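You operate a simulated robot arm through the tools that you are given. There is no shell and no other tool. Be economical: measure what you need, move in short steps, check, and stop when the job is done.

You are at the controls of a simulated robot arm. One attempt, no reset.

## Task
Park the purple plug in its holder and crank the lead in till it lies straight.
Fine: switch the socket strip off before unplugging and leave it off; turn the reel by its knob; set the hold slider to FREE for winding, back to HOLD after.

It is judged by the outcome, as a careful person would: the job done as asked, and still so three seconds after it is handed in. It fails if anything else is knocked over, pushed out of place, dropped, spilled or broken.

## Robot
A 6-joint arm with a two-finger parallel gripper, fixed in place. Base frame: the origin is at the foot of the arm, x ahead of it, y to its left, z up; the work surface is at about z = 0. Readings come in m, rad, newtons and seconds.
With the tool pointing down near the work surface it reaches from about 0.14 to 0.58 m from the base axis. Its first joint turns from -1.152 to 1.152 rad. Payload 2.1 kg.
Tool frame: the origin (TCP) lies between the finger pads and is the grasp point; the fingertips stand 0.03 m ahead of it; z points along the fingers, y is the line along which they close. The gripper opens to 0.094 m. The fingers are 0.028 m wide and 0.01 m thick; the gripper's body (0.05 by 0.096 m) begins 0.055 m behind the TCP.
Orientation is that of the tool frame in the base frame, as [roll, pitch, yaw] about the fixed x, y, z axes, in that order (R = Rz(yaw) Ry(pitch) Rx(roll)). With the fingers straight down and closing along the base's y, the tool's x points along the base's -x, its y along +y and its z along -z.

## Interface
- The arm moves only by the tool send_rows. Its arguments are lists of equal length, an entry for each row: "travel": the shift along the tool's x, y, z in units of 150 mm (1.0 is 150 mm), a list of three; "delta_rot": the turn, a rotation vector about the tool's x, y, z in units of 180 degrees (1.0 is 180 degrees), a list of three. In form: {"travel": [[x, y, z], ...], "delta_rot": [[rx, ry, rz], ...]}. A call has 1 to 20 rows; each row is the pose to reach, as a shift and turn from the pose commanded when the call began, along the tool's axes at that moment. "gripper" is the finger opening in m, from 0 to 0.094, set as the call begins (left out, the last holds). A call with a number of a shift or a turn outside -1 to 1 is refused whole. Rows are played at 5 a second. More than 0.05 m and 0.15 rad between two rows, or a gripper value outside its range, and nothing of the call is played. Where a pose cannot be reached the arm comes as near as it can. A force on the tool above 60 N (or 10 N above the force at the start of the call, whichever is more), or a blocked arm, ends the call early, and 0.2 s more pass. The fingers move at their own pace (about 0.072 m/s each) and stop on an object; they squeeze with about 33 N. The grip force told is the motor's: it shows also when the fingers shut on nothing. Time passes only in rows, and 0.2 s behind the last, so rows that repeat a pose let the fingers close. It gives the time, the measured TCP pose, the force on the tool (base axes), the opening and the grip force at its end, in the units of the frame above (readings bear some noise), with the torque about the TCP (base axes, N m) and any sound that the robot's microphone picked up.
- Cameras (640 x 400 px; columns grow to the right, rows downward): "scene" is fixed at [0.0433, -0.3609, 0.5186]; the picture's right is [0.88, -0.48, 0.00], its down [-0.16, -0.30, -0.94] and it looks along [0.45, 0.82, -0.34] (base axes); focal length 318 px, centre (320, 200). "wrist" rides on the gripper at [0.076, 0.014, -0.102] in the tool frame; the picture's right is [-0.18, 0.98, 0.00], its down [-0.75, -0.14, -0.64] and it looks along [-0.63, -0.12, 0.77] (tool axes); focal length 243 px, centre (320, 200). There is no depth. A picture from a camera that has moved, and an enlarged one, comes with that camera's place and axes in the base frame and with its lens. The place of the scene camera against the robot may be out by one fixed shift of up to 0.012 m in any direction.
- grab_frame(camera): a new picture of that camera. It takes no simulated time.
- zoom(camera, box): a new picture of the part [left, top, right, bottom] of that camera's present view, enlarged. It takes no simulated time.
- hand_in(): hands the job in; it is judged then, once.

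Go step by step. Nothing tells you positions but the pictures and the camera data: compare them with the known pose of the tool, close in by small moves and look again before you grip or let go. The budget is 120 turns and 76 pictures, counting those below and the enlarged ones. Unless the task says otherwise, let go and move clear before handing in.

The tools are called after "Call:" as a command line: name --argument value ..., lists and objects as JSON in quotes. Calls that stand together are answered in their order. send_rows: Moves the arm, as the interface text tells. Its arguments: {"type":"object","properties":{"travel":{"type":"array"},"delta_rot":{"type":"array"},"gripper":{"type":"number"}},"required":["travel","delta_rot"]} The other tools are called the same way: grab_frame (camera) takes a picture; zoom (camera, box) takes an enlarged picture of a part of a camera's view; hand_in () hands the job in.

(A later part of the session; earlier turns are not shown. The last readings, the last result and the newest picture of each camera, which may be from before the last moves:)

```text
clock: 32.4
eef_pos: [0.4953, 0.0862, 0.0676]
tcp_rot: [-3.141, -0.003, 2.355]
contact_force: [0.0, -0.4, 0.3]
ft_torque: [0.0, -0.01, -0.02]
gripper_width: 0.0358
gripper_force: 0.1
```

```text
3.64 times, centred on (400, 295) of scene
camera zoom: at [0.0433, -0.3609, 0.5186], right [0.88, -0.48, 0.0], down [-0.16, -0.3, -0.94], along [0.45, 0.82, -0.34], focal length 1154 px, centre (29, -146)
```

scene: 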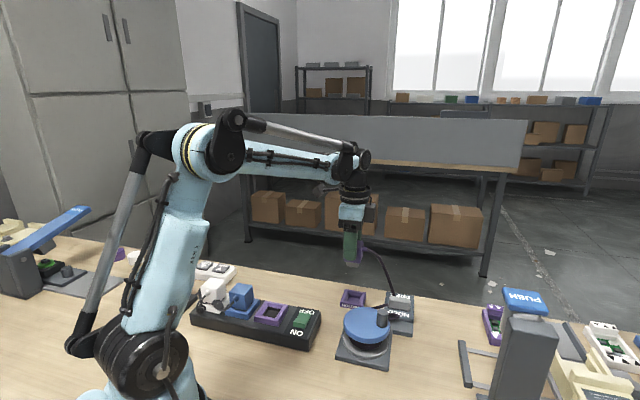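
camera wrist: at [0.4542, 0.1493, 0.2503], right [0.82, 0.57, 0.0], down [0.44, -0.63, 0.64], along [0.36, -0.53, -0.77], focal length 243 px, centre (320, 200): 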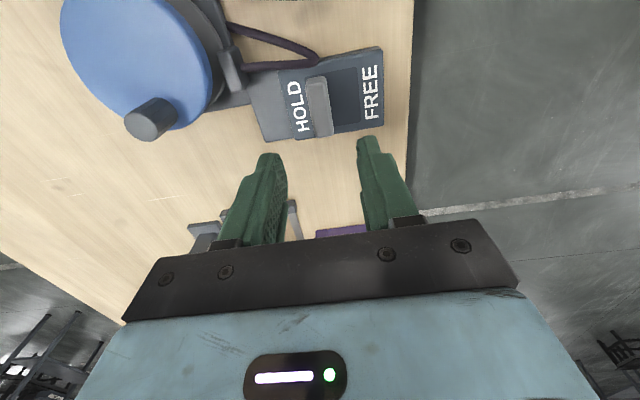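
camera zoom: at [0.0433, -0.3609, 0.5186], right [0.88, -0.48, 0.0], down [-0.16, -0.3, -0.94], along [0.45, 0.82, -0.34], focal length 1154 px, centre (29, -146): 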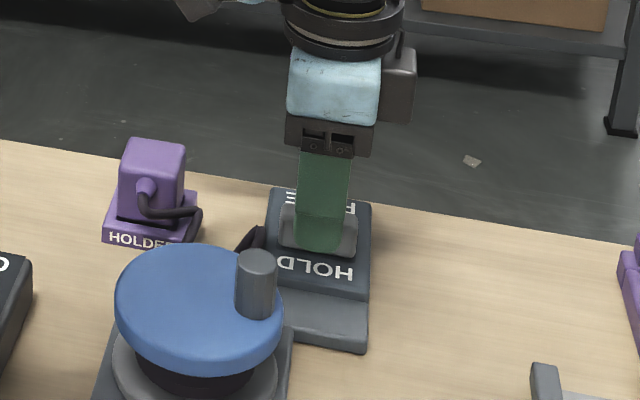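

Fingers straddle the bar. I lower slowly, feeling for the plate.

Call:
send_rows --travel '[[0, 0, 0.015], [0, 0, 0.03], [0, 0, 0.045], [0, 0, 0.06], [0, 0, 0.075]]' --delta_rot '[[0, 0, 0], [0, 0, 0], [0, 0, 0], [0, 0, 0], [0, 0, 0]]'

Call:
zoom --camera "wrist" --box '[220, 40, 460, 200]'

```text
clock: 33.6
eef_pos: [0.4961, 0.0867, 0.0554]
tcp_rot: [3.141, -0.001, 2.358]
contact_force: [-0.5, -0.6, 1.0]
ft_torque: [0.02, 0.0, -0.01]
gripper_width: 0.036
gripper_force: 0.0
```

```text
2.50 times, centred on (340, 120) of wrist
camera zoom: at [0.4528, 0.1512, 0.1586], right [0.82, 0.57, 0.0], down [0.44, -0.63, 0.64], along [0.36, -0.53, -0.77], focal length 606 px, centre (270, 400)
```

zoom: 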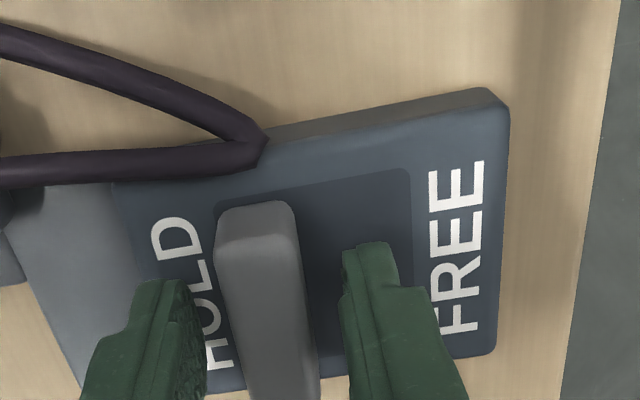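

No contact yet; fingertips are at 0.0255. I close on the bar.

Call:
send_rows --travel '[[0, 0, 0.01], [0, 0, 0.01], [0, 0, 0.01]]' --delta_rot '[[0, 0, 0], [0, 0, 0], [0, 0, 0]]' --gripper 0.008

```text
clock: 34.4
eef_pos: [0.4972, 0.0863, 0.0559]
tcp_rot: [-3.141, -0.003, 2.358]
contact_force: [-5.1, 5.2, 24.1]
ft_torque: [-0.26, -0.23, -0.2]
gripper_width: 0.0177
gripper_force: 45.3
```

The bar is gripped at 17.7 mm, with the tips lightly touching the plate. I ease up a little and slide toward FREE (+45°).

Call:
send_rows --travel '[[0, 0, -0.014], [0, 0.02, -0.014], [0, 0.04, -0.014], [0, 0.06, -0.014], [0, 0.08, -0.014], [0, 0.1, -0.014], [0, 0.12, -0.014], [0, 0.14, -0.014]]' --delta_rot '[[0, 0, 0], [0, 0, 0], [0, 0, 0], [0, 0, 0], [0, 0, 0], [0, 0, 0], [0, 0, 0], [0, 0, 0]]'

Call:
zoom --camera "wrist" --box '[220, 40, 460, 200]'

```text
clock: 36.2
eef_pos: [0.5125, 0.1026, 0.0567]
tcp_rot: [3.14, -0.005, 2.354]
contact_force: [-0.6, 2.2, -22.5]
ft_torque: [0.74, 0.66, -0.05]
gripper_width: 0.0176
gripper_force: 44.9
```

```text
2.50 times, centred on (340, 120) of wrist
camera zoom: at [0.4687, 0.1666, 0.159], right [0.82, 0.57, 0.0], down [0.44, -0.63, 0.64], along [0.36, -0.53, -0.77], focal length 606 px, centre (270, 400)
```

zoom: 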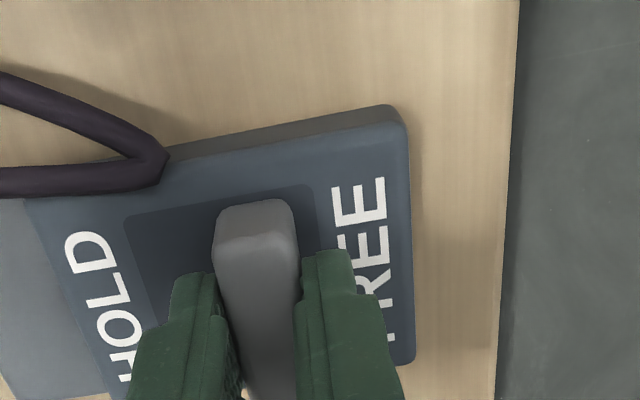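

It slid 21 mm and there are a few mm to go. I continue, easing the slight upward pull.

Call:
send_rows --travel '[[0, 0.01, 0.004], [0, 0.02, 0.006], [0, 0.03, 0.006], [0, 0.04, 0.006]]' --delta_rot '[[0, 0, 0], [0, 0, 0], [0, 0, 0], [0, 0, 0]]'

Call:
zoom --camera "wrist" --box '[220, 40, 460, 200]'

```text
clock: 37.2
eef_pos: [0.5153, 0.1051, 0.0562]
tcp_rot: [-3.137, -0.002, 2.357]
contact_force: [-12.9, 3.1, -2.9]
ft_torque: [-0.16, -0.43, -0.23]
gripper_width: 0.0175
gripper_force: 45.0
```

```text
2.50 times, centred on (340, 120) of wrist
camera zoom: at [0.4719, 0.1697, 0.159], right [0.82, 0.57, 0.0], down [0.44, -0.63, 0.64], along [0.36, -0.53, -0.77], focal length 606 px, centre (270, 400)
```

zoom: 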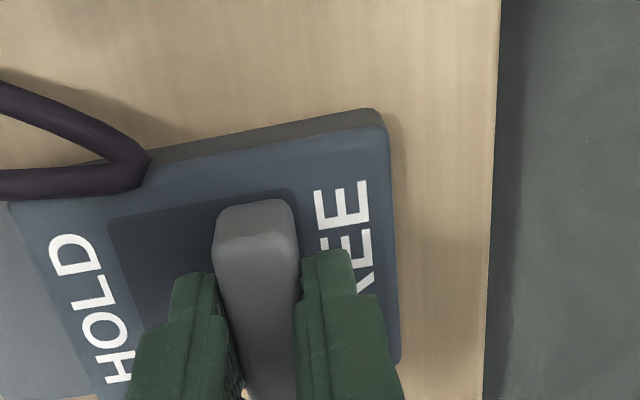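

The bar is at the FREE end of its slot with force building, so it's at its stop. I release, rise and look.

Call:
send_rows --travel '[[0, 0, 0], [0, 0, 0], [0, 0, -0.1], [0, 0, -0.3], [0, 0, -0.5], [0, 0, -0.7]]' --delta_rot '[[0, 0, 0], [0, 0, 0], [0, 0, 0], [0, 0, 0], [0, 0, 0], [0, 0, 0]]' --gripper 0.034

Call:
grab_frame --camera "wrist"

Call:
zoom --camera "scene" --box '[310, 250, 450, 370]'

```text
clock: 38.6
eef_pos: [0.5142, 0.1045, 0.162]
tcp_rot: [-3.138, -0.002, 2.358]
contact_force: [-0.3, 0.3, -0.1]
ft_torque: [-0.05, -0.01, 0.01]
gripper_width: 0.0341
gripper_force: 0.0
```

```text
30 pictures are left
camera wrist: at [0.4704, 0.1706, 0.2635], right [0.82, 0.57, 0.0], down [0.44, -0.63, 0.64], along [0.36, -0.53, -0.77], focal length 243 px, centre (320, 200)
```

wrist: 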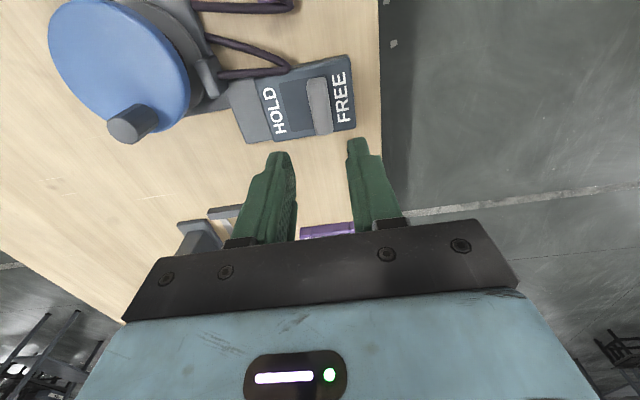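

```text
3.33 times, centred on (380, 310) of scene
camera zoom: at [0.0433, -0.3609, 0.5186], right [0.88, -0.48, 0.0], down [-0.16, -0.3, -0.94], along [0.45, 0.82, -0.34], focal length 1058 px, centre (120, -167)
```

zoom: 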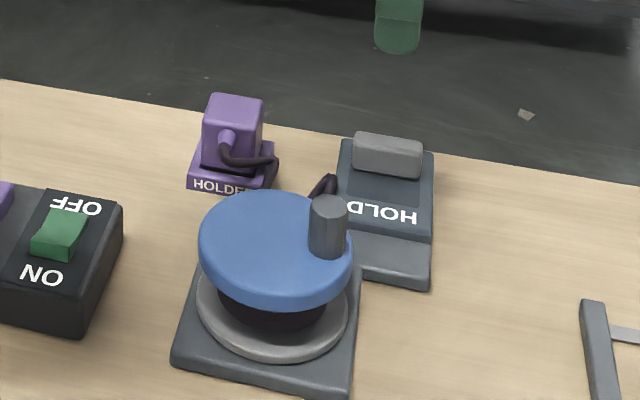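

The slider is at FREE. From the views the reel disc centre is about (0.363, 0.048, 0.067), with the knob at about (0.385, 0.031) on a radius of about 28 mm. I move above the knob for a close look.

Call:
send_rows --travel '[[0.04, -0.16, 0], [0.09, -0.32, 0], [0.14, -0.48, 0], [0.18, -0.64, 0], [0.22, -0.8, 0], [0.271, -0.957, 0], [0.271, -0.957, 0]]' --delta_rot '[[0, 0, 0], [0, 0, 0], [0, 0, 0], [0, 0, 0], [0, 0, 0], [0, 0, 0], [0, 0, 0]]'

Call:
grab_frame --camera "wrist"

```text
clock: 40.2
eef_pos: [0.3852, 0.0325, 0.1636]
tcp_rot: [3.142, -0.001, 2.359]
contact_force: [-0.4, -0.7, -0.2]
ft_torque: [-0.03, 0.03, 0.0]
gripper_width: 0.0341
gripper_force: 0.1
```

```text
28 pictures are left
camera wrist: at [0.3423, 0.0977, 0.2666], right [0.82, 0.57, 0.0], down [0.44, -0.63, 0.64], along [0.36, -0.53, -0.77], focal length 243 px, centre (320, 200)
```

wrist: 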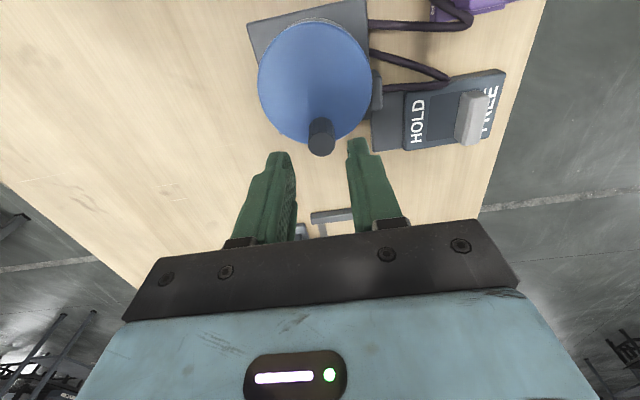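

Call:
zoom --camera "wrist" --box '[230, 0, 470, 160]'

```text
2.50 times, centred on (350, 80) of wrist
camera zoom: at [0.3423, 0.0977, 0.2666], right [0.82, 0.57, 0.0], down [0.44, -0.63, 0.64], along [0.36, -0.53, -0.77], focal length 606 px, centre (245, 500)
```

zoom: 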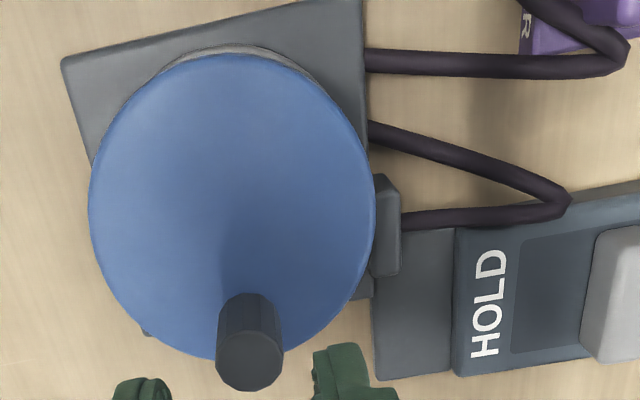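

The disc centre is about (0.368, 0.049) with R≈44 mm. The knob is at (0.3894, 0.0303), top z≈0.105, crank radius ≈28.5 mm. I descend over the knob and grip it.

Call:
send_rows --travel '[[-0.03, 0.009, 0.0], [-0.03, 0.009, 0.12], [-0.03, 0.009, 0.24], [-0.03, 0.009, 0.32], [-0.03, 0.009, 0.37]]' --delta_rot '[[0, 0, 0], [0, 0, 0], [0, 0, 0], [0, 0, 0], [0, 0, 0]]'

Call:
zoom --camera "wrist" --box '[200, 40, 440, 200]'

```text
clock: 41.4
eef_pos: [0.3906, 0.0296, 0.1057]
tcp_rot: [-3.141, -0.001, 2.36]
contact_force: [0.6, -0.5, -0.1]
ft_torque: [-0.03, -0.01, -0.01]
gripper_width: 0.0337
gripper_force: 0.1
```

```text
2.50 times, centred on (320, 120) of wrist
camera zoom: at [0.348, 0.0949, 0.2094], right [0.82, 0.57, 0.0], down [0.44, -0.63, 0.64], along [0.36, -0.53, -0.77], focal length 606 px, centre (320, 400)
```

zoom: 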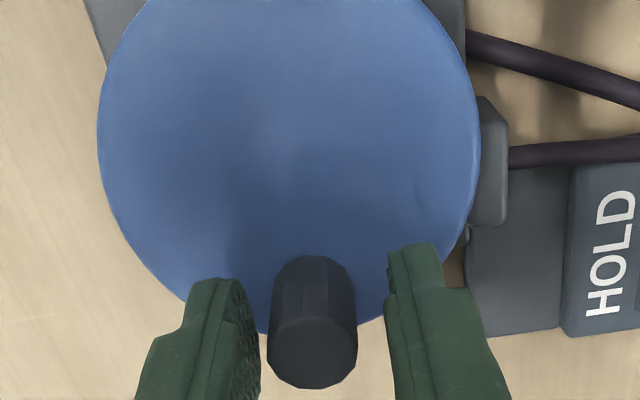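

The knob is between the fingers. A 2 mm nudge, then close.

Call:
send_rows --travel '[[0.012, -0.008, 0], [0.012, -0.008, 0], [0.012, -0.008, 0]]' --delta_rot '[[0, 0, 0], [0, 0, 0], [0, 0, 0]]' --gripper 0.012

```text
clock: 42.2
eef_pos: [0.3892, 0.0304, 0.1062]
tcp_rot: [-3.138, -0.001, 2.354]
contact_force: [2.0, -21.8, 1.2]
ft_torque: [0.43, 0.17, -0.08]
gripper_width: 0.0216
gripper_force: 45.1
```

Gripped (21.6 mm). I try a small 30° counter-clockwise arc and check the lead and forces.

Call:
send_rows --travel '[[0.0019, 0.0165, 0], [0.0052, 0.0327, 0], [0.0099, 0.0486, 0], [0.016, 0.064, 0], [0.0234, 0.0789, 0], [0.032, 0.093, 0]]' --delta_rot '[[0, 0, 0], [0, 0, 0], [0, 0, 0], [0, 0, 0], [0, 0, 0], [0, 0, 0]]'

Call:
zoom --camera "wrist" --box '[200, 0, 480, 180]'

Call:
zoom --camera "scene" --box '[310, 260, 430, 360]'

```text
clock: 43.0
eef_pos: [0.3873, 0.0306, 0.1063]
tcp_rot: [-3.118, 0.001, 2.349]
contact_force: [-5.6, -2.8, 0.5]
ft_torque: [0.15, -0.85, -0.05]
gripper_width: 0.0213
gripper_force: 45.3
stopped in row 4: the force on the tool passed its limit at 63 N (the readings are from after the stop); the commanded pose is now the measured one
```

```text
2.22 times, centred on (340, 90) of wrist
camera zoom: at [0.3465, 0.0973, 0.2085], right [0.83, 0.56, -0.02], down [0.44, -0.63, 0.65], along [0.35, -0.54, -0.76], focal length 539 px, centre (276, 444)
```

zoom: 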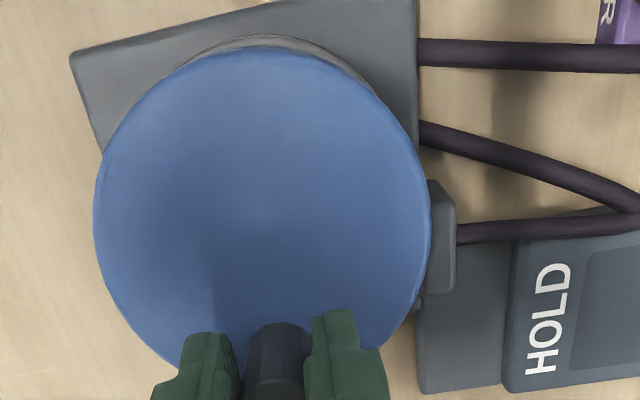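

```text
4.00 times, centred on (370, 310) of scene
camera zoom: at [0.0434, -0.3608, 0.5185], right [0.88, -0.48, 0.0], down [-0.16, -0.3, -0.94], along [0.45, 0.82, -0.34], focal length 1270 px, centre (120, -240)
```

zoom: 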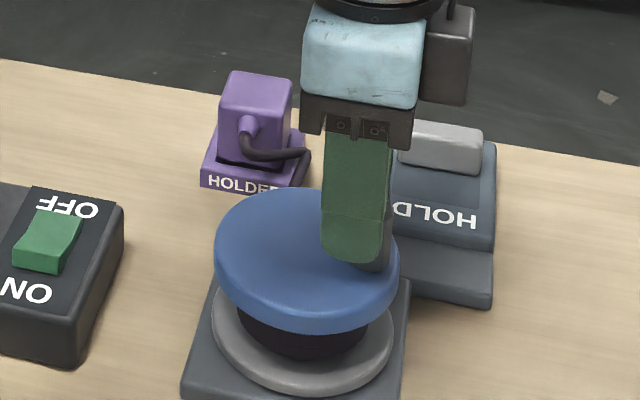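

Counter-clockwise is blocked: 63 N and no motion. I try clockwise with the same small arc.

Call:
send_rows --travel '[[-0.0004, -0.0166, 0], [0.0006, -0.0331, 0], [0.003, -0.0495, 0], [0.0069, -0.0656, 0], [0.0122, -0.0814, 0], [0.0188, -0.0966, 0]]' --delta_rot '[[0, 0, 0], [0, 0, 0], [0, 0, 0], [0, 0, 0], [0, 0, 0], [0, 0, 0]]'

Call:
zoom --camera "wrist" --box '[200, 0, 480, 180]'

```text
clock: 44.5
eef_pos: [0.3737, 0.0221, 0.1067]
tcp_rot: [-3.12, -0.001, 2.351]
contact_force: [-0.9, 9.3, -16.6]
ft_torque: [1.14, -0.22, 0.04]
gripper_width: 0.0215
gripper_force: 45.1
```

```text
2.22 times, centred on (340, 90) of wrist
camera zoom: at [0.3333, 0.0893, 0.2087], right [0.83, 0.56, -0.02], down [0.44, -0.63, 0.64], along [0.35, -0.54, -0.76], focal length 539 px, centre (276, 444)
```

zoom: 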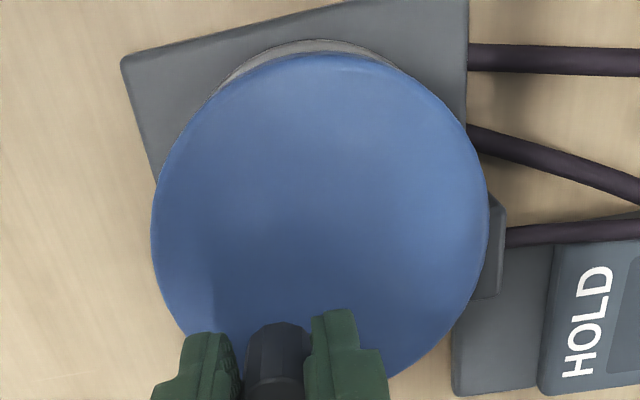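

Clockwise turns freely. I continue clockwise another ~96° around centre (0.368, 0.049), removing the small tilt.

Call:
send_rows --travel '[[0.0154, -0.0204, 0], [0.0335, -0.0385, 0], [0.0539, -0.0539, 0], [0.0763, -0.0663, 0], [0.1001, -0.0755, 0], [0.1251, -0.0812, 0], [0.1505, -0.0834, 0], [0.1761, -0.0821, 0], [0.2012, -0.0772, 0], [0.2253, -0.0689, 0], [0.2481, -0.0573, 0], [0.2691, -0.0426, 0]]' --delta_rot '[[-0.003, 0, 0], [-0.006, 0, 0], [-0.007, 0, 0], [-0.007, 0, 0], [-0.007, 0, 0], [-0.007, 0, 0], [-0.007, 0, 0], [-0.007, 0, 0], [-0.007, 0, 0], [-0.007, 0, 0], [-0.007, 0, 0], [-0.007, 0, 0]]'

Call:
grab_frame --camera "wrist"

Call:
zoom --camera "scene" --box '[310, 250, 450, 370]'

```text
clock: 46.9
eef_pos: [0.339, 0.0413, 0.1062]
tcp_rot: [-3.122, -0.01, 2.35]
contact_force: [-5.7, -0.5, 0.8]
ft_torque: [0.31, -0.7, -0.08]
gripper_width: 0.0215
gripper_force: 45.2
stopped in row 12: the force on the tool passed its limit at 60 N (the readings are from after the stop); the commanded pose is now the measured one
```

```text
22 pictures are left
camera wrist: at [0.2977, 0.1075, 0.21], right [0.83, 0.56, -0.02], down [0.44, -0.63, 0.64], along [0.34, -0.54, -0.77], focal length 243 px, centre (320, 200)
```

wrist: 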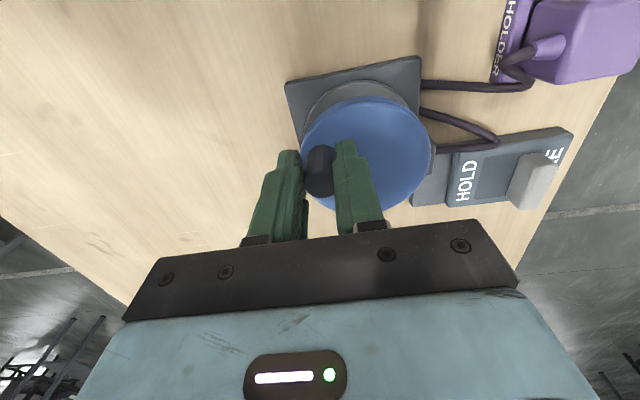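

```text
3.33 times, centred on (380, 310) of scene
camera zoom: at [0.0434, -0.3608, 0.5185], right [0.88, -0.48, 0.0], down [-0.16, -0.3, -0.94], along [0.45, 0.82, -0.34], focal length 1058 px, centre (120, -167)
```

zoom: 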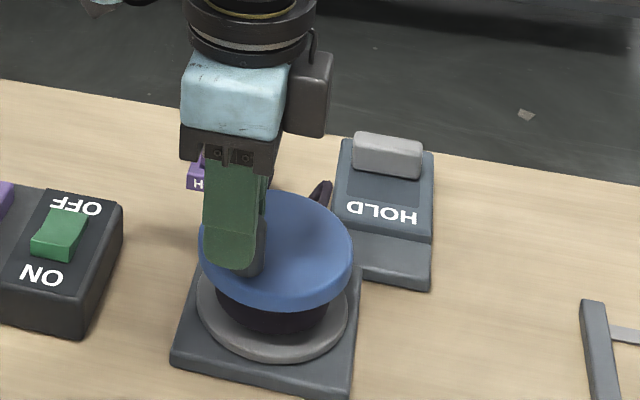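

It stopped at 60 N after ~87°. I check the lead for any change in slack.

Call:
zoom --camera "wrist" --box '[270, 40, 590, 240]'

```text
2.00 times, centred on (430, 140) of wrist
camera zoom: at [0.2977, 0.1075, 0.21], right [0.83, 0.56, -0.02], down [0.44, -0.63, 0.64], along [0.34, -0.54, -0.77], focal length 485 px, centre (100, 320)
```

zoom: 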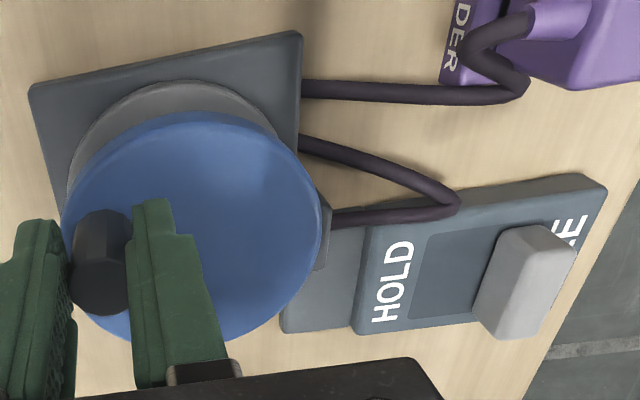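

The lead seems slightly shorter, and the stop may come from my circle being a few mm off (better fit: centre (0.3675, 0.0505), r≈30 mm). I release, level the tool and regrip cleanly.

Call:
send_rows --travel '[[0, 0, 0], [0, 0, 0], [0, 0, 0]]' --delta_rot '[[0, 0, 0], [-0.006, -0.003, 0], [-0.006, -0.003, 0]]' --gripper 0.034

Call:
zoom --camera "wrist" --box '[220, 40, 540, 240]'

```text
clock: 47.7
eef_pos: [0.3369, 0.041, 0.1064]
tcp_rot: [3.141, 0.003, 2.349]
contact_force: [0.4, 0.2, -0.2]
ft_torque: [0.01, 0.0, 0.04]
gripper_width: 0.0339
gripper_force: 0.1
```

```text
2.00 times, centred on (380, 140) of wrist
camera zoom: at [0.296, 0.1065, 0.2094], right [0.83, 0.56, 0.0], down [0.43, -0.64, 0.64], along [0.36, -0.53, -0.77], focal length 485 px, centre (200, 320)
```

zoom: 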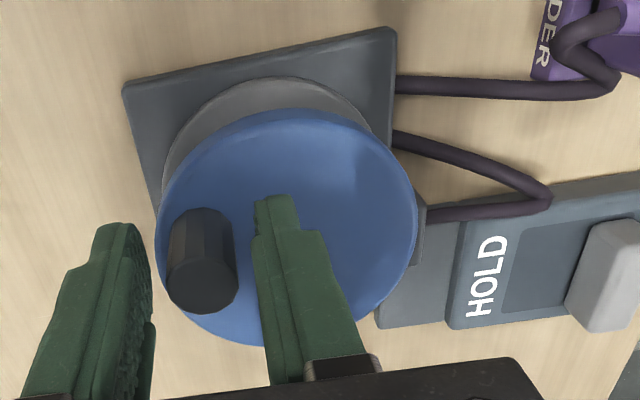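

The knob is centred in the fingers. I regrip it, then crank clockwise on the refined circle (centre (0.367, 0.0507), r 30.5 mm).

Call:
send_rows --travel '[[0, 0, 0], [0, 0, 0], [0, 0, 0]]' --delta_rot '[[0, 0, 0], [0, 0, 0], [0, 0, 0]]' --gripper 0.018

Call:
send_rows --travel '[[0.021, 0.0132, 0], [0.0403, 0.0288, 0], [0.0575, 0.0467, 0], [0.0724, 0.0666, 0], [0.0848, 0.0881, 0], [0.0944, 0.111, 0], [0.1012, 0.1348, 0]]' --delta_rot '[[0, 0, 0], [0, 0, 0], [0, 0, 0], [0, 0, 0], [0, 0, 0], [0, 0, 0], [0, 0, 0]]'

```text
clock: 48.5
eef_pos: [0.3385, 0.0403, 0.1068]
tcp_rot: [-3.139, -0.002, 2.35]
contact_force: [-8.7, -3.4, 2.6]
ft_torque: [-0.1, -0.15, -0.07]
gripper_width: 0.0208
gripper_force: 45.0
```

```text
clock: 50.1
eef_pos: [0.3405, 0.0671, 0.1062]
tcp_rot: [-3.141, -0.003, 2.349]
contact_force: [-12.3, 7.0, 25.9]
ft_torque: [0.71, 0.76, -0.05]
gripper_width: 0.0212
gripper_force: 45.2
```

It turned another ~50° with modest force. I check the lead.

Call:
zoom --camera "wrist" --box '[260, 40, 580, 240]'

```text
2.00 times, centred on (420, 140) of wrist
camera zoom: at [0.2991, 0.1318, 0.209], right [0.83, 0.56, 0.0], down [0.43, -0.64, 0.64], along [0.36, -0.53, -0.77], focal length 485 px, centre (120, 320)
```

zoom: 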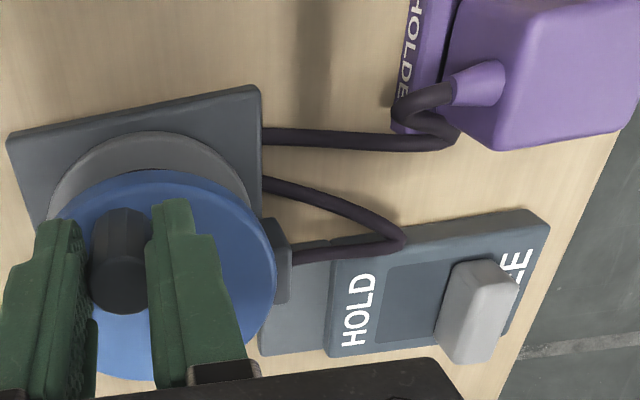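

The loop over the slider has shrunk, so clockwise winds in. I continue most of another turn.

Call:
send_rows --travel '[[0.0039, 0.0246, 0], [0.0047, 0.0494, 0], [0.0025, 0.0741, 0], [-0.0027, 0.0984, 0], [-0.0108, 0.1218, 0], [-0.0217, 0.1441, 0], [-0.0353, 0.1649, 0], [-0.0513, 0.1839, 0], [-0.0695, 0.2008, 0], [-0.0896, 0.2153, 0], [-0.1113, 0.2273, 0], [-0.1344, 0.2366, 0], [-0.1583, 0.243, 0], [-0.1829, 0.2464, 0], [-0.2077, 0.2468, 0], [-0.2324, 0.2441, 0], [-0.2566, 0.2385, 0], [-0.2799, 0.23, 0], [-0.302, 0.2187, 0]]' --delta_rot '[[0, 0, 0], [0, 0, 0], [0, 0, 0], [0, 0, 0], [0, 0, 0], [0, 0, 0], [0, 0, 0], [0, 0, 0], [0, 0, 0], [0, 0, 0], [0, 0, 0], [0, 0, 0], [0, 0, 0], [0, 0, 0], [0, 0, 0], [0, 0, 0], [0, 0, 0], [0, 0, 0], [0, 0, 0]]'

Call:
grab_frame --camera "wrist"

```text
clock: 54.1
eef_pos: [0.3961, 0.057, 0.107]
tcp_rot: [-3.136, -0.005, 2.35]
contact_force: [-24.1, -4.7, 0.9]
ft_torque: [-0.65, -0.67, -0.07]
gripper_width: 0.0211
gripper_force: 45.1
```

```text
17 pictures are left
camera wrist: at [0.3542, 0.122, 0.2097], right [0.83, 0.56, -0.01], down [0.43, -0.63, 0.64], along [0.35, -0.53, -0.77], focal length 243 px, centre (320, 200)
```

wrist: 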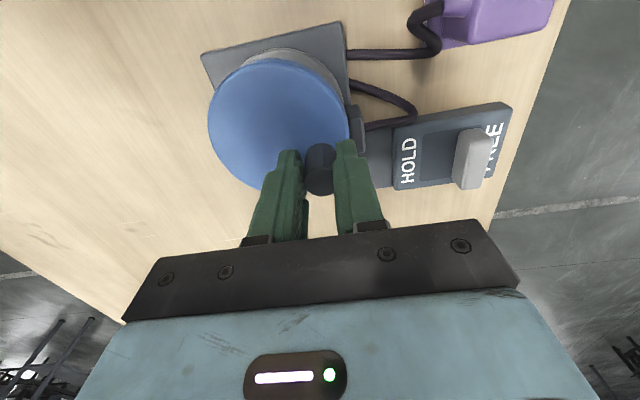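

The loop is clearly smaller after nearly one turn. I continue clockwise another half turn with a 1 mm centre correction.

Call:
send_rows --travel '[[-0.0291, -0.0303, 0], [-0.0572, -0.0622, 0], [-0.0781, -0.0993, 0], [-0.0908, -0.1398, 0], [-0.0948, -0.1821, 0], [-0.0899, -0.2243, 0], [-0.0764, -0.2646, 0], [-0.0547, -0.3012, 0], [-0.026, -0.3325, 0], [0.0087, -0.3571, 0], [0.0477, -0.374, 0], [0.0893, -0.3824, 0], [0.1318, -0.3819, 0], [0.1733, -0.3727, 0], [0.212, -0.355, 0]]' --delta_rot '[[0, 0, 0], [0, 0, 0], [0, 0, 0], [0, 0, 0], [0, 0, 0], [0, 0, 0], [0, 0, 0], [0, 0, 0], [0, 0, 0], [0, 0, 0], [0, 0, 0], [0, 0, 0], [0, 0, 0], [0, 0, 0], [0, 0, 0]]'

Call:
zoom --camera "wrist" --box '[280, 20, 600, 220]'

```text
clock: 57.3
eef_pos: [0.339, 0.0423, 0.1075]
tcp_rot: [3.139, 0.001, 2.349]
contact_force: [18.1, 4.0, 39.8]
ft_torque: [-0.15, -0.51, 0.08]
gripper_width: 0.0212
gripper_force: 44.7
```

```text
2.00 times, centred on (440, 120) of wrist
camera zoom: at [0.295, 0.1073, 0.2095], right [0.83, 0.56, 0.0], down [0.43, -0.64, 0.64], along [0.36, -0.53, -0.77], focal length 485 px, centre (80, 360)
```

zoom: 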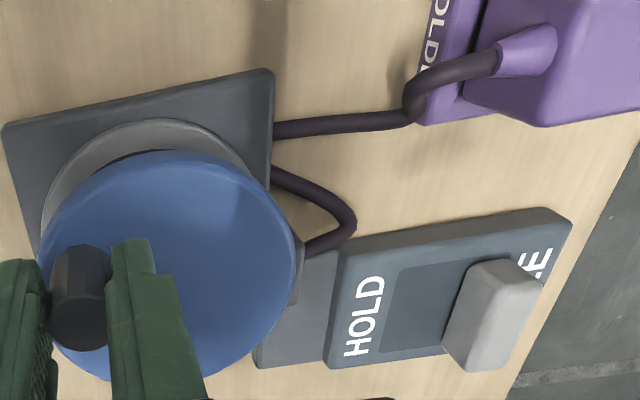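

The lead is noticeably shorter. I wind another 120° clockwise and look again.

Call:
send_rows --travel '[[0.0341, 0.0253, -0.006], [0.0622, 0.0572, -0.006], [0.0831, 0.0943, -0.006], [0.0958, 0.1348, -0.006], [0.0998, 0.1771, -0.006], [0.0949, 0.2193, -0.006], [0.0814, 0.2596, -0.006], [0.0597, 0.2962, -0.006], [0.031, 0.3275, -0.006], [-0.0037, 0.3521, -0.006]]' --delta_rot '[[0, 0, 0], [0, 0, 0], [0, 0, 0], [0, 0, 0], [0, 0, 0], [0, 0, 0], [0, 0, 0], [0, 0, 0], [0, 0, 0], [0, 0, 0]]'

Call:
zoom --camera "wrist" --box '[280, 20, 600, 220]'

```text
clock: 59.5
eef_pos: [0.3754, 0.0782, 0.1095]
tcp_rot: [-3.14, 0.0, 2.35]
contact_force: [-1.6, -2.8, -2.3]
ft_torque: [0.13, 0.03, -0.04]
gripper_width: 0.0211
gripper_force: 45.4
```

```text
2.00 times, centred on (440, 120) of wrist
camera zoom: at [0.3329, 0.1442, 0.2121], right [0.83, 0.56, 0.0], down [0.43, -0.63, 0.64], along [0.36, -0.53, -0.77], focal length 485 px, centre (80, 360)
```

zoom: 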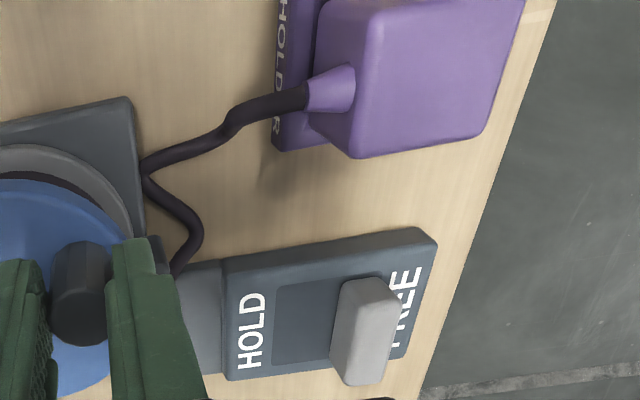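

Nearly straight; about 30 mm of slack remains. I wind 50° more, gently.

Call:
send_rows --travel '[[-0.0323, 0.0146, 0], [-0.0666, 0.0235, 0], [-0.1019, 0.0262, 0], [-0.1372, 0.0227, 0], [-0.1713, 0.0132, 0]]' --delta_rot '[[0, 0, 0], [0, 0, 0], [0, 0, 0], [0, 0, 0], [0, 0, 0]]'

Call:
zoom --camera "wrist" --box '[280, 0, 560, 200]'

```text
clock: 60.7
eef_pos: [0.3942, 0.0629, 0.1076]
tcp_rot: [-3.137, -0.003, 2.349]
contact_force: [-16.8, -7.1, 40.8]
ft_torque: [-0.15, 0.2, -0.12]
gripper_width: 0.0213
gripper_force: 45.1
```

```text
2.00 times, centred on (420, 100) of wrist
camera zoom: at [0.3522, 0.1282, 0.2111], right [0.83, 0.56, 0.0], down [0.43, -0.64, 0.64], along [0.36, -0.53, -0.77], focal length 485 px, centre (120, 400)
```

zoom: 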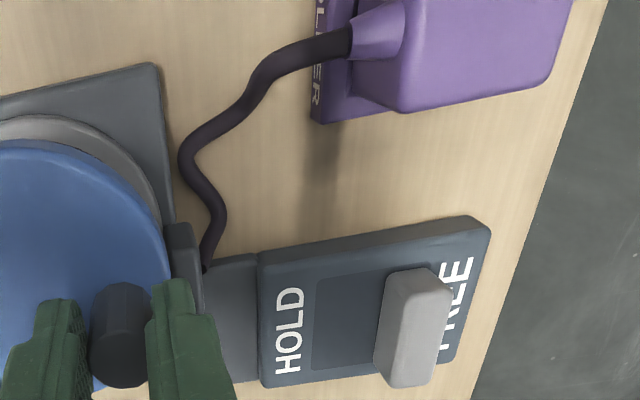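

The lead is now a gentle wave. Another 40°.

Call:
send_rows --travel '[[-0.032, -0.0153, -0.005], [-0.0608, -0.0359, -0.005], [-0.0856, -0.0613, -0.005], [-0.1056, -0.0905, -0.005]]' --delta_rot '[[0, 0, 0], [0, 0, 0], [0, 0, 0], [0, 0, 0]]'

Call:
zoom --camera "wrist" --box '[280, 0, 560, 200]'

```text
clock: 61.7
eef_pos: [0.3969, 0.0424, 0.1086]
tcp_rot: [3.139, 0.002, 2.349]
contact_force: [5.9, -0.3, -25.3]
ft_torque: [0.83, 0.71, 0.03]
gripper_width: 0.0212
gripper_force: 44.8
```

```text
2.00 times, centred on (420, 100) of wrist
camera zoom: at [0.3531, 0.1068, 0.2109], right [0.83, 0.56, 0.0], down [0.43, -0.64, 0.64], along [0.36, -0.53, -0.77], focal length 485 px, centre (120, 400)
```

zoom: 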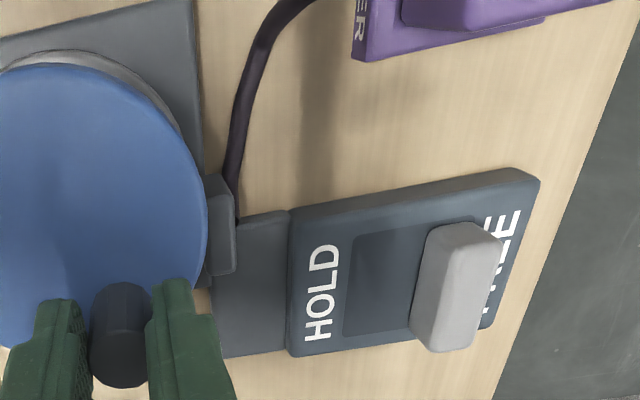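

The lead is almost straight now, with one soft bow. I check it from the scene camera.

Call:
zoom --camera "scene" --box '[320, 260, 420, 340]'

Call:
zoom --camera "wrist" --box '[360, 0, 600, 150]'

```text
5.00 times, centred on (370, 300) of scene
camera zoom: at [0.0435, -0.3609, 0.5185], right [0.88, -0.48, 0.0], down [-0.16, -0.3, -0.94], along [0.45, 0.82, -0.34], focal length 1588 px, centre (70, -300)
```

zoom: 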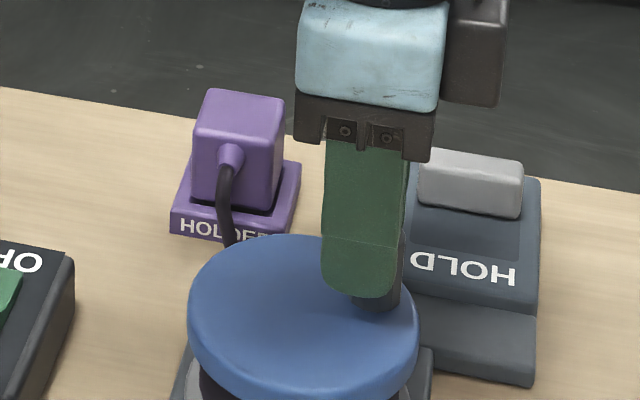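

```text
2.67 times, centred on (480, 75) of wrist
camera zoom: at [0.3531, 0.1068, 0.2109], right [0.83, 0.56, 0.0], down [0.43, -0.64, 0.64], along [0.36, -0.53, -0.77], focal length 647 px, centre (-107, 533)
```

zoom: 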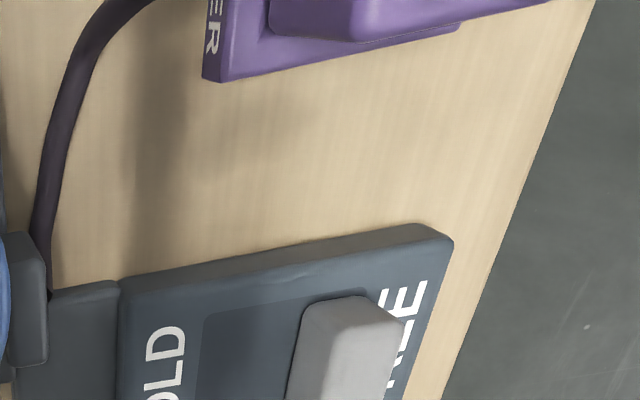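

There's roughly 5 mm of slack in that bow. I take in 12° more.

Call:
send_rows --travel '[[-0.008, -0.0158, 0.002], [-0.0146, -0.0323, 0.002], [-0.0169, -0.039, 0.002]]' --delta_rot '[[0, 0, 0], [0, 0, 0], [0, 0, 0]]'

Call:
grab_frame --camera "wrist"

```text
clock: 62.5
eef_pos: [0.3937, 0.0362, 0.1087]
tcp_rot: [-3.139, 0.002, 2.351]
contact_force: [6.4, -2.8, -26.7]
ft_torque: [-0.56, -0.74, 0.02]
gripper_width: 0.0209
gripper_force: 45.5
```

```text
10 pictures are left
camera wrist: at [0.3509, 0.101, 0.2109], right [0.83, 0.56, 0.0], down [0.43, -0.63, 0.64], along [0.36, -0.53, -0.77], focal length 243 px, centre (320, 200)
```

wrist: 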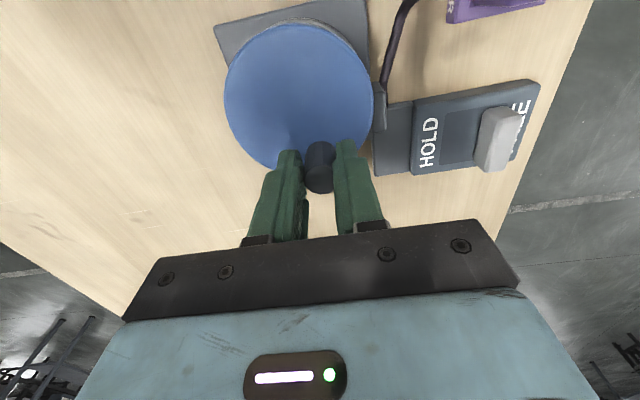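

The lead now looks taut to near the plug. I release the knob and rise to view the whole lead.

Call:
send_rows --travel '[[0, 0, 0], [0, 0, 0], [0, 0, -0.15], [0, 0, -0.35], [0, 0, -0.55], [-0.1, 0.2, -0.7], [-0.15, 0.4, -0.7]]' --delta_rot '[[0, 0, 0], [0, 0, 0], [0, 0, 0], [0, 0, 0], [0, 0, 0], [0, 0, 0], [0, 0, 0]]' --gripper 0.036

Call:
zoom --camera "wrist" --box '[200, 0, 440, 150]'

```text
clock: 64.1
eef_pos: [0.4533, 0.0581, 0.2117]
tcp_rot: [-3.141, -0.001, 2.349]
contact_force: [0.6, -0.7, -0.2]
ft_torque: [-0.02, 0.01, -0.01]
gripper_width: 0.0361
gripper_force: 0.0
```

```text
2.67 times, centred on (320, 75) of wrist
camera zoom: at [0.4109, 0.1244, 0.3143], right [0.83, 0.56, 0.0], down [0.43, -0.64, 0.64], along [0.36, -0.53, -0.77], focal length 647 px, centre (320, 533)
```

zoom: 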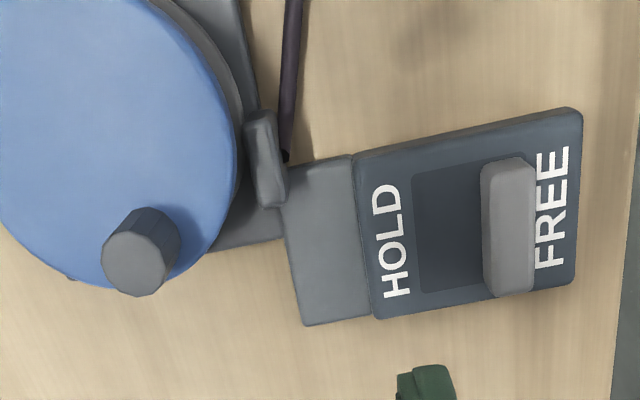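

I shift the camera back to see the plug and the lead together.

Call:
send_rows --travel '[[0.25, 0.05, 0], [0.5, 0.1, 0], [0.7, 0.15, 0], [0.7, 0.15, 0]]' --delta_rot '[[0, 0, 0], [0, 0, 0], [0, 0, 0], [0, 0, 0]]'

Call:
zoom --camera "wrist" --box '[160, 0, 480, 200]'

```text
clock: 65.1
eef_pos: [0.3964, 0.1529, 0.2103]
tcp_rot: [-3.139, -0.001, 2.35]
contact_force: [0.9, 0.6, -0.3]
ft_torque: [-0.01, -0.05, 0.01]
gripper_width: 0.0359
gripper_force: 0.1
```

```text
2.00 times, centred on (320, 100) of wrist
camera zoom: at [0.3525, 0.2179, 0.314], right [0.83, 0.56, 0.0], down [0.43, -0.64, 0.64], along [0.36, -0.53, -0.77], focal length 485 px, centre (320, 400)
```

zoom: 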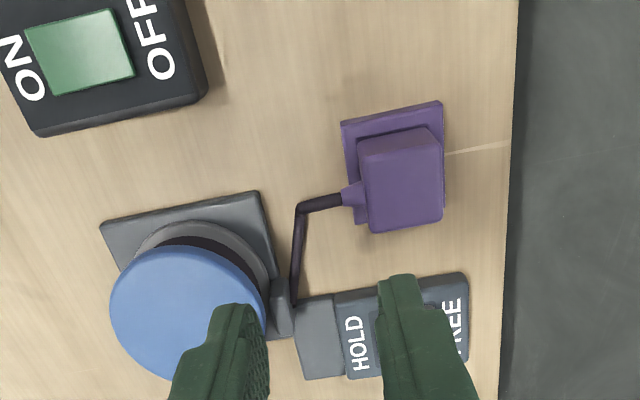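

The lead still has a bend near the plug, with about 15 mm of slack against a straight line. I go back to the knob, regrip, and wind a bit more.

Call:
send_rows --travel '[[-0.15, -0.15, 0], [-0.3, -0.3, 0], [-0.45, -0.45, 0], [-0.55, -0.55, 0.1], [-0.55, -0.55, 0.3], [-0.55, -0.55, 0.5], [-0.55, -0.55, 0.65], [-0.55, -0.55, 0.7]]' --delta_rot '[[0, 0, 0], [0, 0, 0], [0, 0, 0], [0, 0, 0], [0, 0, 0], [0, 0, 0], [0, 0, 0], [0, 0, 0]]'

Call:
send_rows --travel '[[0, 0, 0], [0, 0, 0], [0, 0, 0]]' --delta_rot '[[0, 0, 0], [0, 0, 0], [0, 0, 0]]' --gripper 0.018

```text
clock: 66.9
eef_pos: [0.3929, 0.0377, 0.1089]
tcp_rot: [-3.141, -0.001, 2.35]
contact_force: [-0.3, -0.1, -0.2]
ft_torque: [-0.01, 0.03, 0.01]
gripper_width: 0.0356
gripper_force: 0.0
```

```text
clock: 67.7
eef_pos: [0.3941, 0.0356, 0.1088]
tcp_rot: [-3.14, -0.003, 2.348]
contact_force: [-2.0, 0.3, -11.6]
ft_torque: [-0.08, -0.17, 0.0]
gripper_width: 0.0208
gripper_force: 44.4
```

Regripped with little force. I wind 15° and watch the force.

Call:
send_rows --travel '[[-0.0046, -0.0171, 0], [-0.0076, -0.0346, 0], [-0.0091, -0.0523, 0]]' --delta_rot '[[0, 0, 0], [0, 0, 0], [0, 0, 0]]'

Call:
zoom --camera "scene" --box '[320, 260, 420, 340]'

```text
clock: 68.5
eef_pos: [0.3878, 0.03, 0.1089]
tcp_rot: [3.141, -0.002, 2.351]
contact_force: [1.7, -0.1, 9.8]
ft_torque: [0.53, 0.33, 0.03]
gripper_width: 0.0213
gripper_force: 45.1
```

```text
5.00 times, centred on (370, 300) of scene
camera zoom: at [0.0433, -0.3609, 0.5185], right [0.88, -0.48, 0.0], down [-0.16, -0.3, -0.94], along [0.45, 0.82, -0.34], focal length 1588 px, centre (70, -300)
```

zoom: 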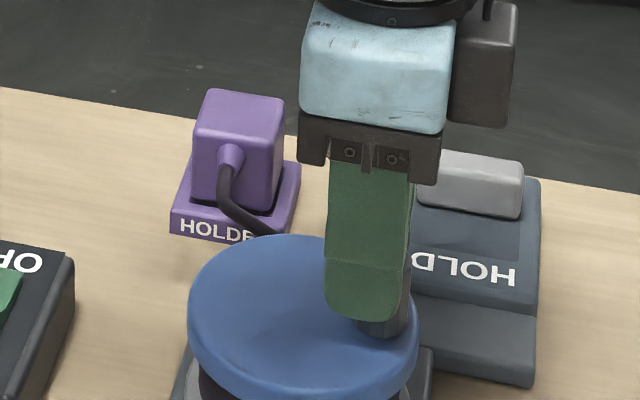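

Slack is still coming in with no tension. Another 15°.

Call:
send_rows --travel '[[0, -0.0177, 0], [0.0016, -0.0354, 0], [0.0047, -0.0529, 0]]' --delta_rot '[[0, 0, 0], [0, 0, 0], [0, 0, 0]]'

Call:
zoom --camera "scene" --box '[320, 260, 420, 340]'

```text
clock: 69.3
eef_pos: [0.3821, 0.0248, 0.109]
tcp_rot: [-3.14, -0.001, 2.351]
contact_force: [-2.3, 5.9, -12.7]
ft_torque: [-0.69, -0.79, 0.04]
gripper_width: 0.0212
gripper_force: 45.0
```

```text
5.00 times, centred on (370, 300) of scene
camera zoom: at [0.0434, -0.3609, 0.5186], right [0.88, -0.48, 0.0], down [-0.16, -0.3, -0.94], along [0.45, 0.82, -0.34], focal length 1588 px, centre (70, -300)
```

zoom: 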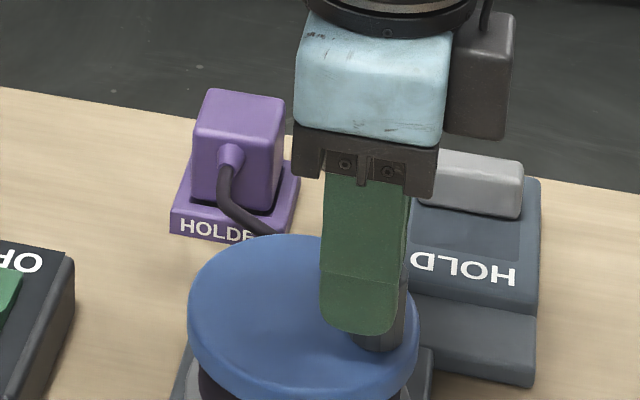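

Small further change and still no tension. I wind another 15°, judging by force.

Call:
send_rows --travel '[[0.0046, -0.0171, 0], [0.0107, -0.0338, 0], [0.0182, -0.0498, 0]]' --delta_rot '[[0, 0, 0], [0, 0, 0], [0, 0, 0]]'

```text
clock: 70.1
eef_pos: [0.3752, 0.0223, 0.1099]
tcp_rot: [3.142, -0.003, 2.353]
contact_force: [-4.2, 18.9, 11.1]
ft_torque: [-0.5, -0.71, 0.05]
gripper_width: 0.0208
gripper_force: 44.9
```

Tangential force is about zero and the rest is radial misfit. 10° more, then a look.

Call:
send_rows --travel '[[0.0119, -0.0123, 0], [0.0231, -0.0258, 0]]' --delta_rot '[[0, 0, 0], [0, 0, 0]]'

Call:
zoom --camera "scene" --box '[320, 260, 420, 340]'

```text
clock: 70.7
eef_pos: [0.3698, 0.0196, 0.109]
tcp_rot: [-3.141, -0.001, 2.349]
contact_force: [-0.5, 10.8, 40.2]
ft_torque: [0.17, -0.15, 0.08]
gripper_width: 0.0212
gripper_force: 45.1
```

```text
5.00 times, centred on (370, 300) of scene
camera zoom: at [0.0432, -0.3609, 0.5186], right [0.88, -0.48, 0.0], down [-0.16, -0.3, -0.94], along [0.45, 0.82, -0.34], focal length 1588 px, centre (70, -300)
```

zoom: 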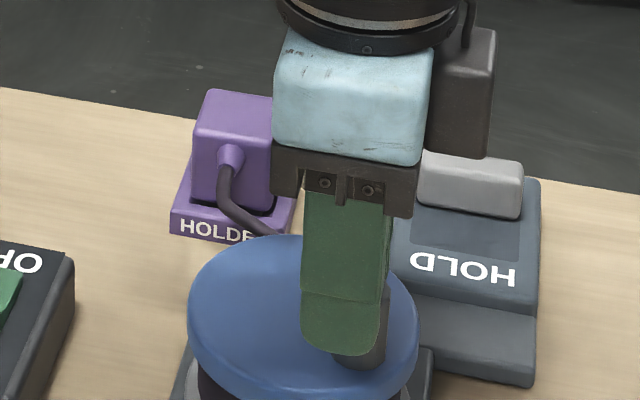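

The lead hasn't changed over the last 25°, so it seems drawn in. I release and check from the earlier viewpoint.

Call:
send_rows --travel '[[0, 0, 0], [0, 0, 0], [0, 0, -0.15], [0, 0, -0.35], [0, 0, -0.55], [0.1, 0.2, -0.675], [0.25, 0.4, -0.675], [0.4, 0.6, -0.675], [0.503, 0.754, -0.675], [0.503, 0.754, -0.675]]' --delta_rot '[[0, 0, 0], [0, 0, 0], [0, 0, 0], [0, 0, 0], [0, 0, 0], [0, 0, 0], [0, 0, 0], [0, 0, 0], [0, 0, 0], [0, 0, 0]]' --gripper 0.036

Call:
zoom --camera "wrist" --box '[200, 40, 440, 200]'

```text
clock: 72.9
eef_pos: [0.396, 0.1564, 0.2089]
tcp_rot: [-3.139, -0.003, 2.35]
contact_force: [-0.2, 0.3, 0.2]
ft_torque: [0.02, -0.01, 0.0]
gripper_width: 0.036
gripper_force: 0.0
```

```text
2.50 times, centred on (320, 120) of wrist
camera zoom: at [0.3537, 0.221, 0.312], right [0.83, 0.56, 0.0], down [0.43, -0.64, 0.64], along [0.36, -0.53, -0.77], focal length 606 px, centre (320, 400)
```

zoom: 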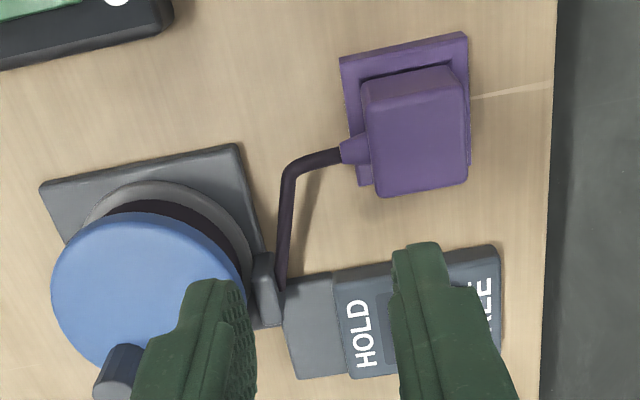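

The lead still has some bend near the plug, though less. I return to the knob and wind further, watching the force for tension.

Call:
send_rows --travel '[[-0.15, -0.2, 0], [-0.3, -0.4, 0], [-0.42, -0.6, 0], [-0.503, -0.752, 0], [-0.503, -0.752, 0.2], [-0.503, -0.752, 0.4], [-0.503, -0.752, 0.6], [-0.503, -0.752, 0.672]]' --delta_rot '[[0, 0, 0], [0, 0, 0], [0, 0, 0], [0, 0, 0], [0, 0, 0], [0, 0, 0], [0, 0, 0], [0, 0, 0]]'

Call:
send_rows --travel '[[0, 0, 0], [0, 0, 0], [0, 0, 0]]' --delta_rot '[[0, 0, 0], [0, 0, 0], [0, 0, 0]]' --gripper 0.018

```text
clock: 74.7
eef_pos: [0.3703, 0.0198, 0.1076]
tcp_rot: [-3.141, -0.002, 2.349]
contact_force: [0.5, 0.9, -0.3]
ft_torque: [-0.02, 0.01, 0.05]
gripper_width: 0.0358
gripper_force: 0.0
```

```text
clock: 75.5
eef_pos: [0.3689, 0.0214, 0.1068]
tcp_rot: [-3.139, -0.001, 2.349]
contact_force: [1.3, 0.9, -14.4]
ft_torque: [0.17, -0.03, 0.0]
gripper_width: 0.021
gripper_force: 45.1
```

Regripped cleanly. I wind 30° more.

Call:
send_rows --travel '[[0.0118, -0.0133, 0], [0.0246, -0.0255, 0], [0.0385, -0.0365, 0], [0.0533, -0.0463, 0], [0.0689, -0.0548, 0], [0.0851, -0.0619, 0]]' --delta_rot '[[0, 0, 0], [0, 0, 0], [0, 0, 0], [0, 0, 0], [0, 0, 0], [0, 0, 0]]'

```text
clock: 76.9
eef_pos: [0.3543, 0.0239, 0.1088]
tcp_rot: [-3.137, 0.0, 2.35]
contact_force: [-0.1, -6.6, -41.7]
ft_torque: [0.19, 0.09, -0.04]
gripper_width: 0.0211
gripper_force: 45.3
```

No tangential tension yet. 30° more, with a slight height correction.

Call:
send_rows --travel '[[0.0168, -0.0056, 0.006], [0.0341, -0.0098, 0.006], [0.0516, -0.0124, 0.006], [0.0693, -0.0135, 0.006], [0.0871, -0.013, 0.006], [0.1047, -0.011, 0.006]]' --delta_rot '[[0, 0, 0], [0, 0, 0], [0, 0, 0], [0, 0, 0], [0, 0, 0], [0, 0, 0]]'

```text
clock: 78.3
eef_pos: [0.3428, 0.0341, 0.1082]
tcp_rot: [-3.137, 0.0, 2.348]
contact_force: [-7.0, -17.2, 40.8]
ft_torque: [-0.46, -0.18, -0.15]
gripper_width: 0.0209
gripper_force: 45.6
```

There's a slight opposing force, about 10 N. I look at the lead.

Call:
zoom --camera "wrist" --box '[280, 0, 600, 200]'

```text
2.00 times, centred on (440, 100) of wrist
camera zoom: at [0.2994, 0.0992, 0.2102], right [0.83, 0.56, 0.0], down [0.43, -0.63, 0.64], along [0.36, -0.54, -0.77], focal length 485 px, centre (80, 400)
```

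zoom: 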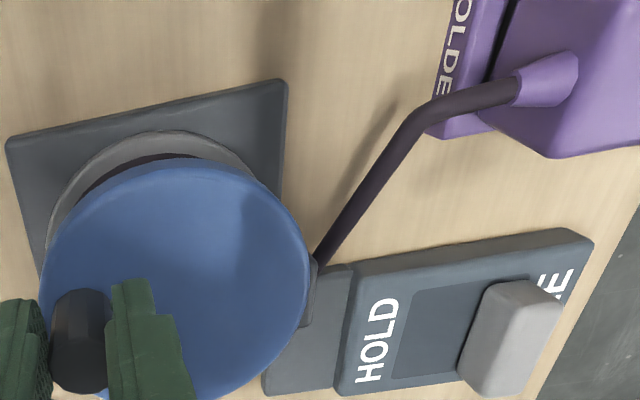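

The lead is nearly straight, with just a small kink near the plug's exit. I wind in 15° more, watching the force.

Call:
send_rows --travel '[[0.0174, 0.0035, -0.004], [0.0344, 0.0086, -0.004], [0.0509, 0.0151, -0.004]]' --delta_rot '[[0, 0, 0], [0, 0, 0], [0, 0, 0]]'

```text
clock: 79.1
eef_pos: [0.3383, 0.0409, 0.1079]
tcp_rot: [-3.139, -0.001, 2.349]
contact_force: [-9.1, -13.2, -24.2]
ft_torque: [0.35, 0.27, -0.13]
gripper_width: 0.0211
gripper_force: 45.0
```

Opposing force holds at about 10 N. 15° more.

Call:
send_rows --travel '[[0.0159, 0.0079, 0.002], [0.031, 0.0172, 0.002], [0.0453, 0.0277, 0.002]]' --delta_rot '[[0, 0, 0], [0, 0, 0], [0, 0, 0]]'

```text
clock: 79.9
eef_pos: [0.3364, 0.0478, 0.1082]
tcp_rot: [-3.139, 0.0, 2.35]
contact_force: [-6.8, -18.3, -39.8]
ft_torque: [-0.13, -0.02, -0.16]
gripper_width: 0.0208
gripper_force: 45.3
```

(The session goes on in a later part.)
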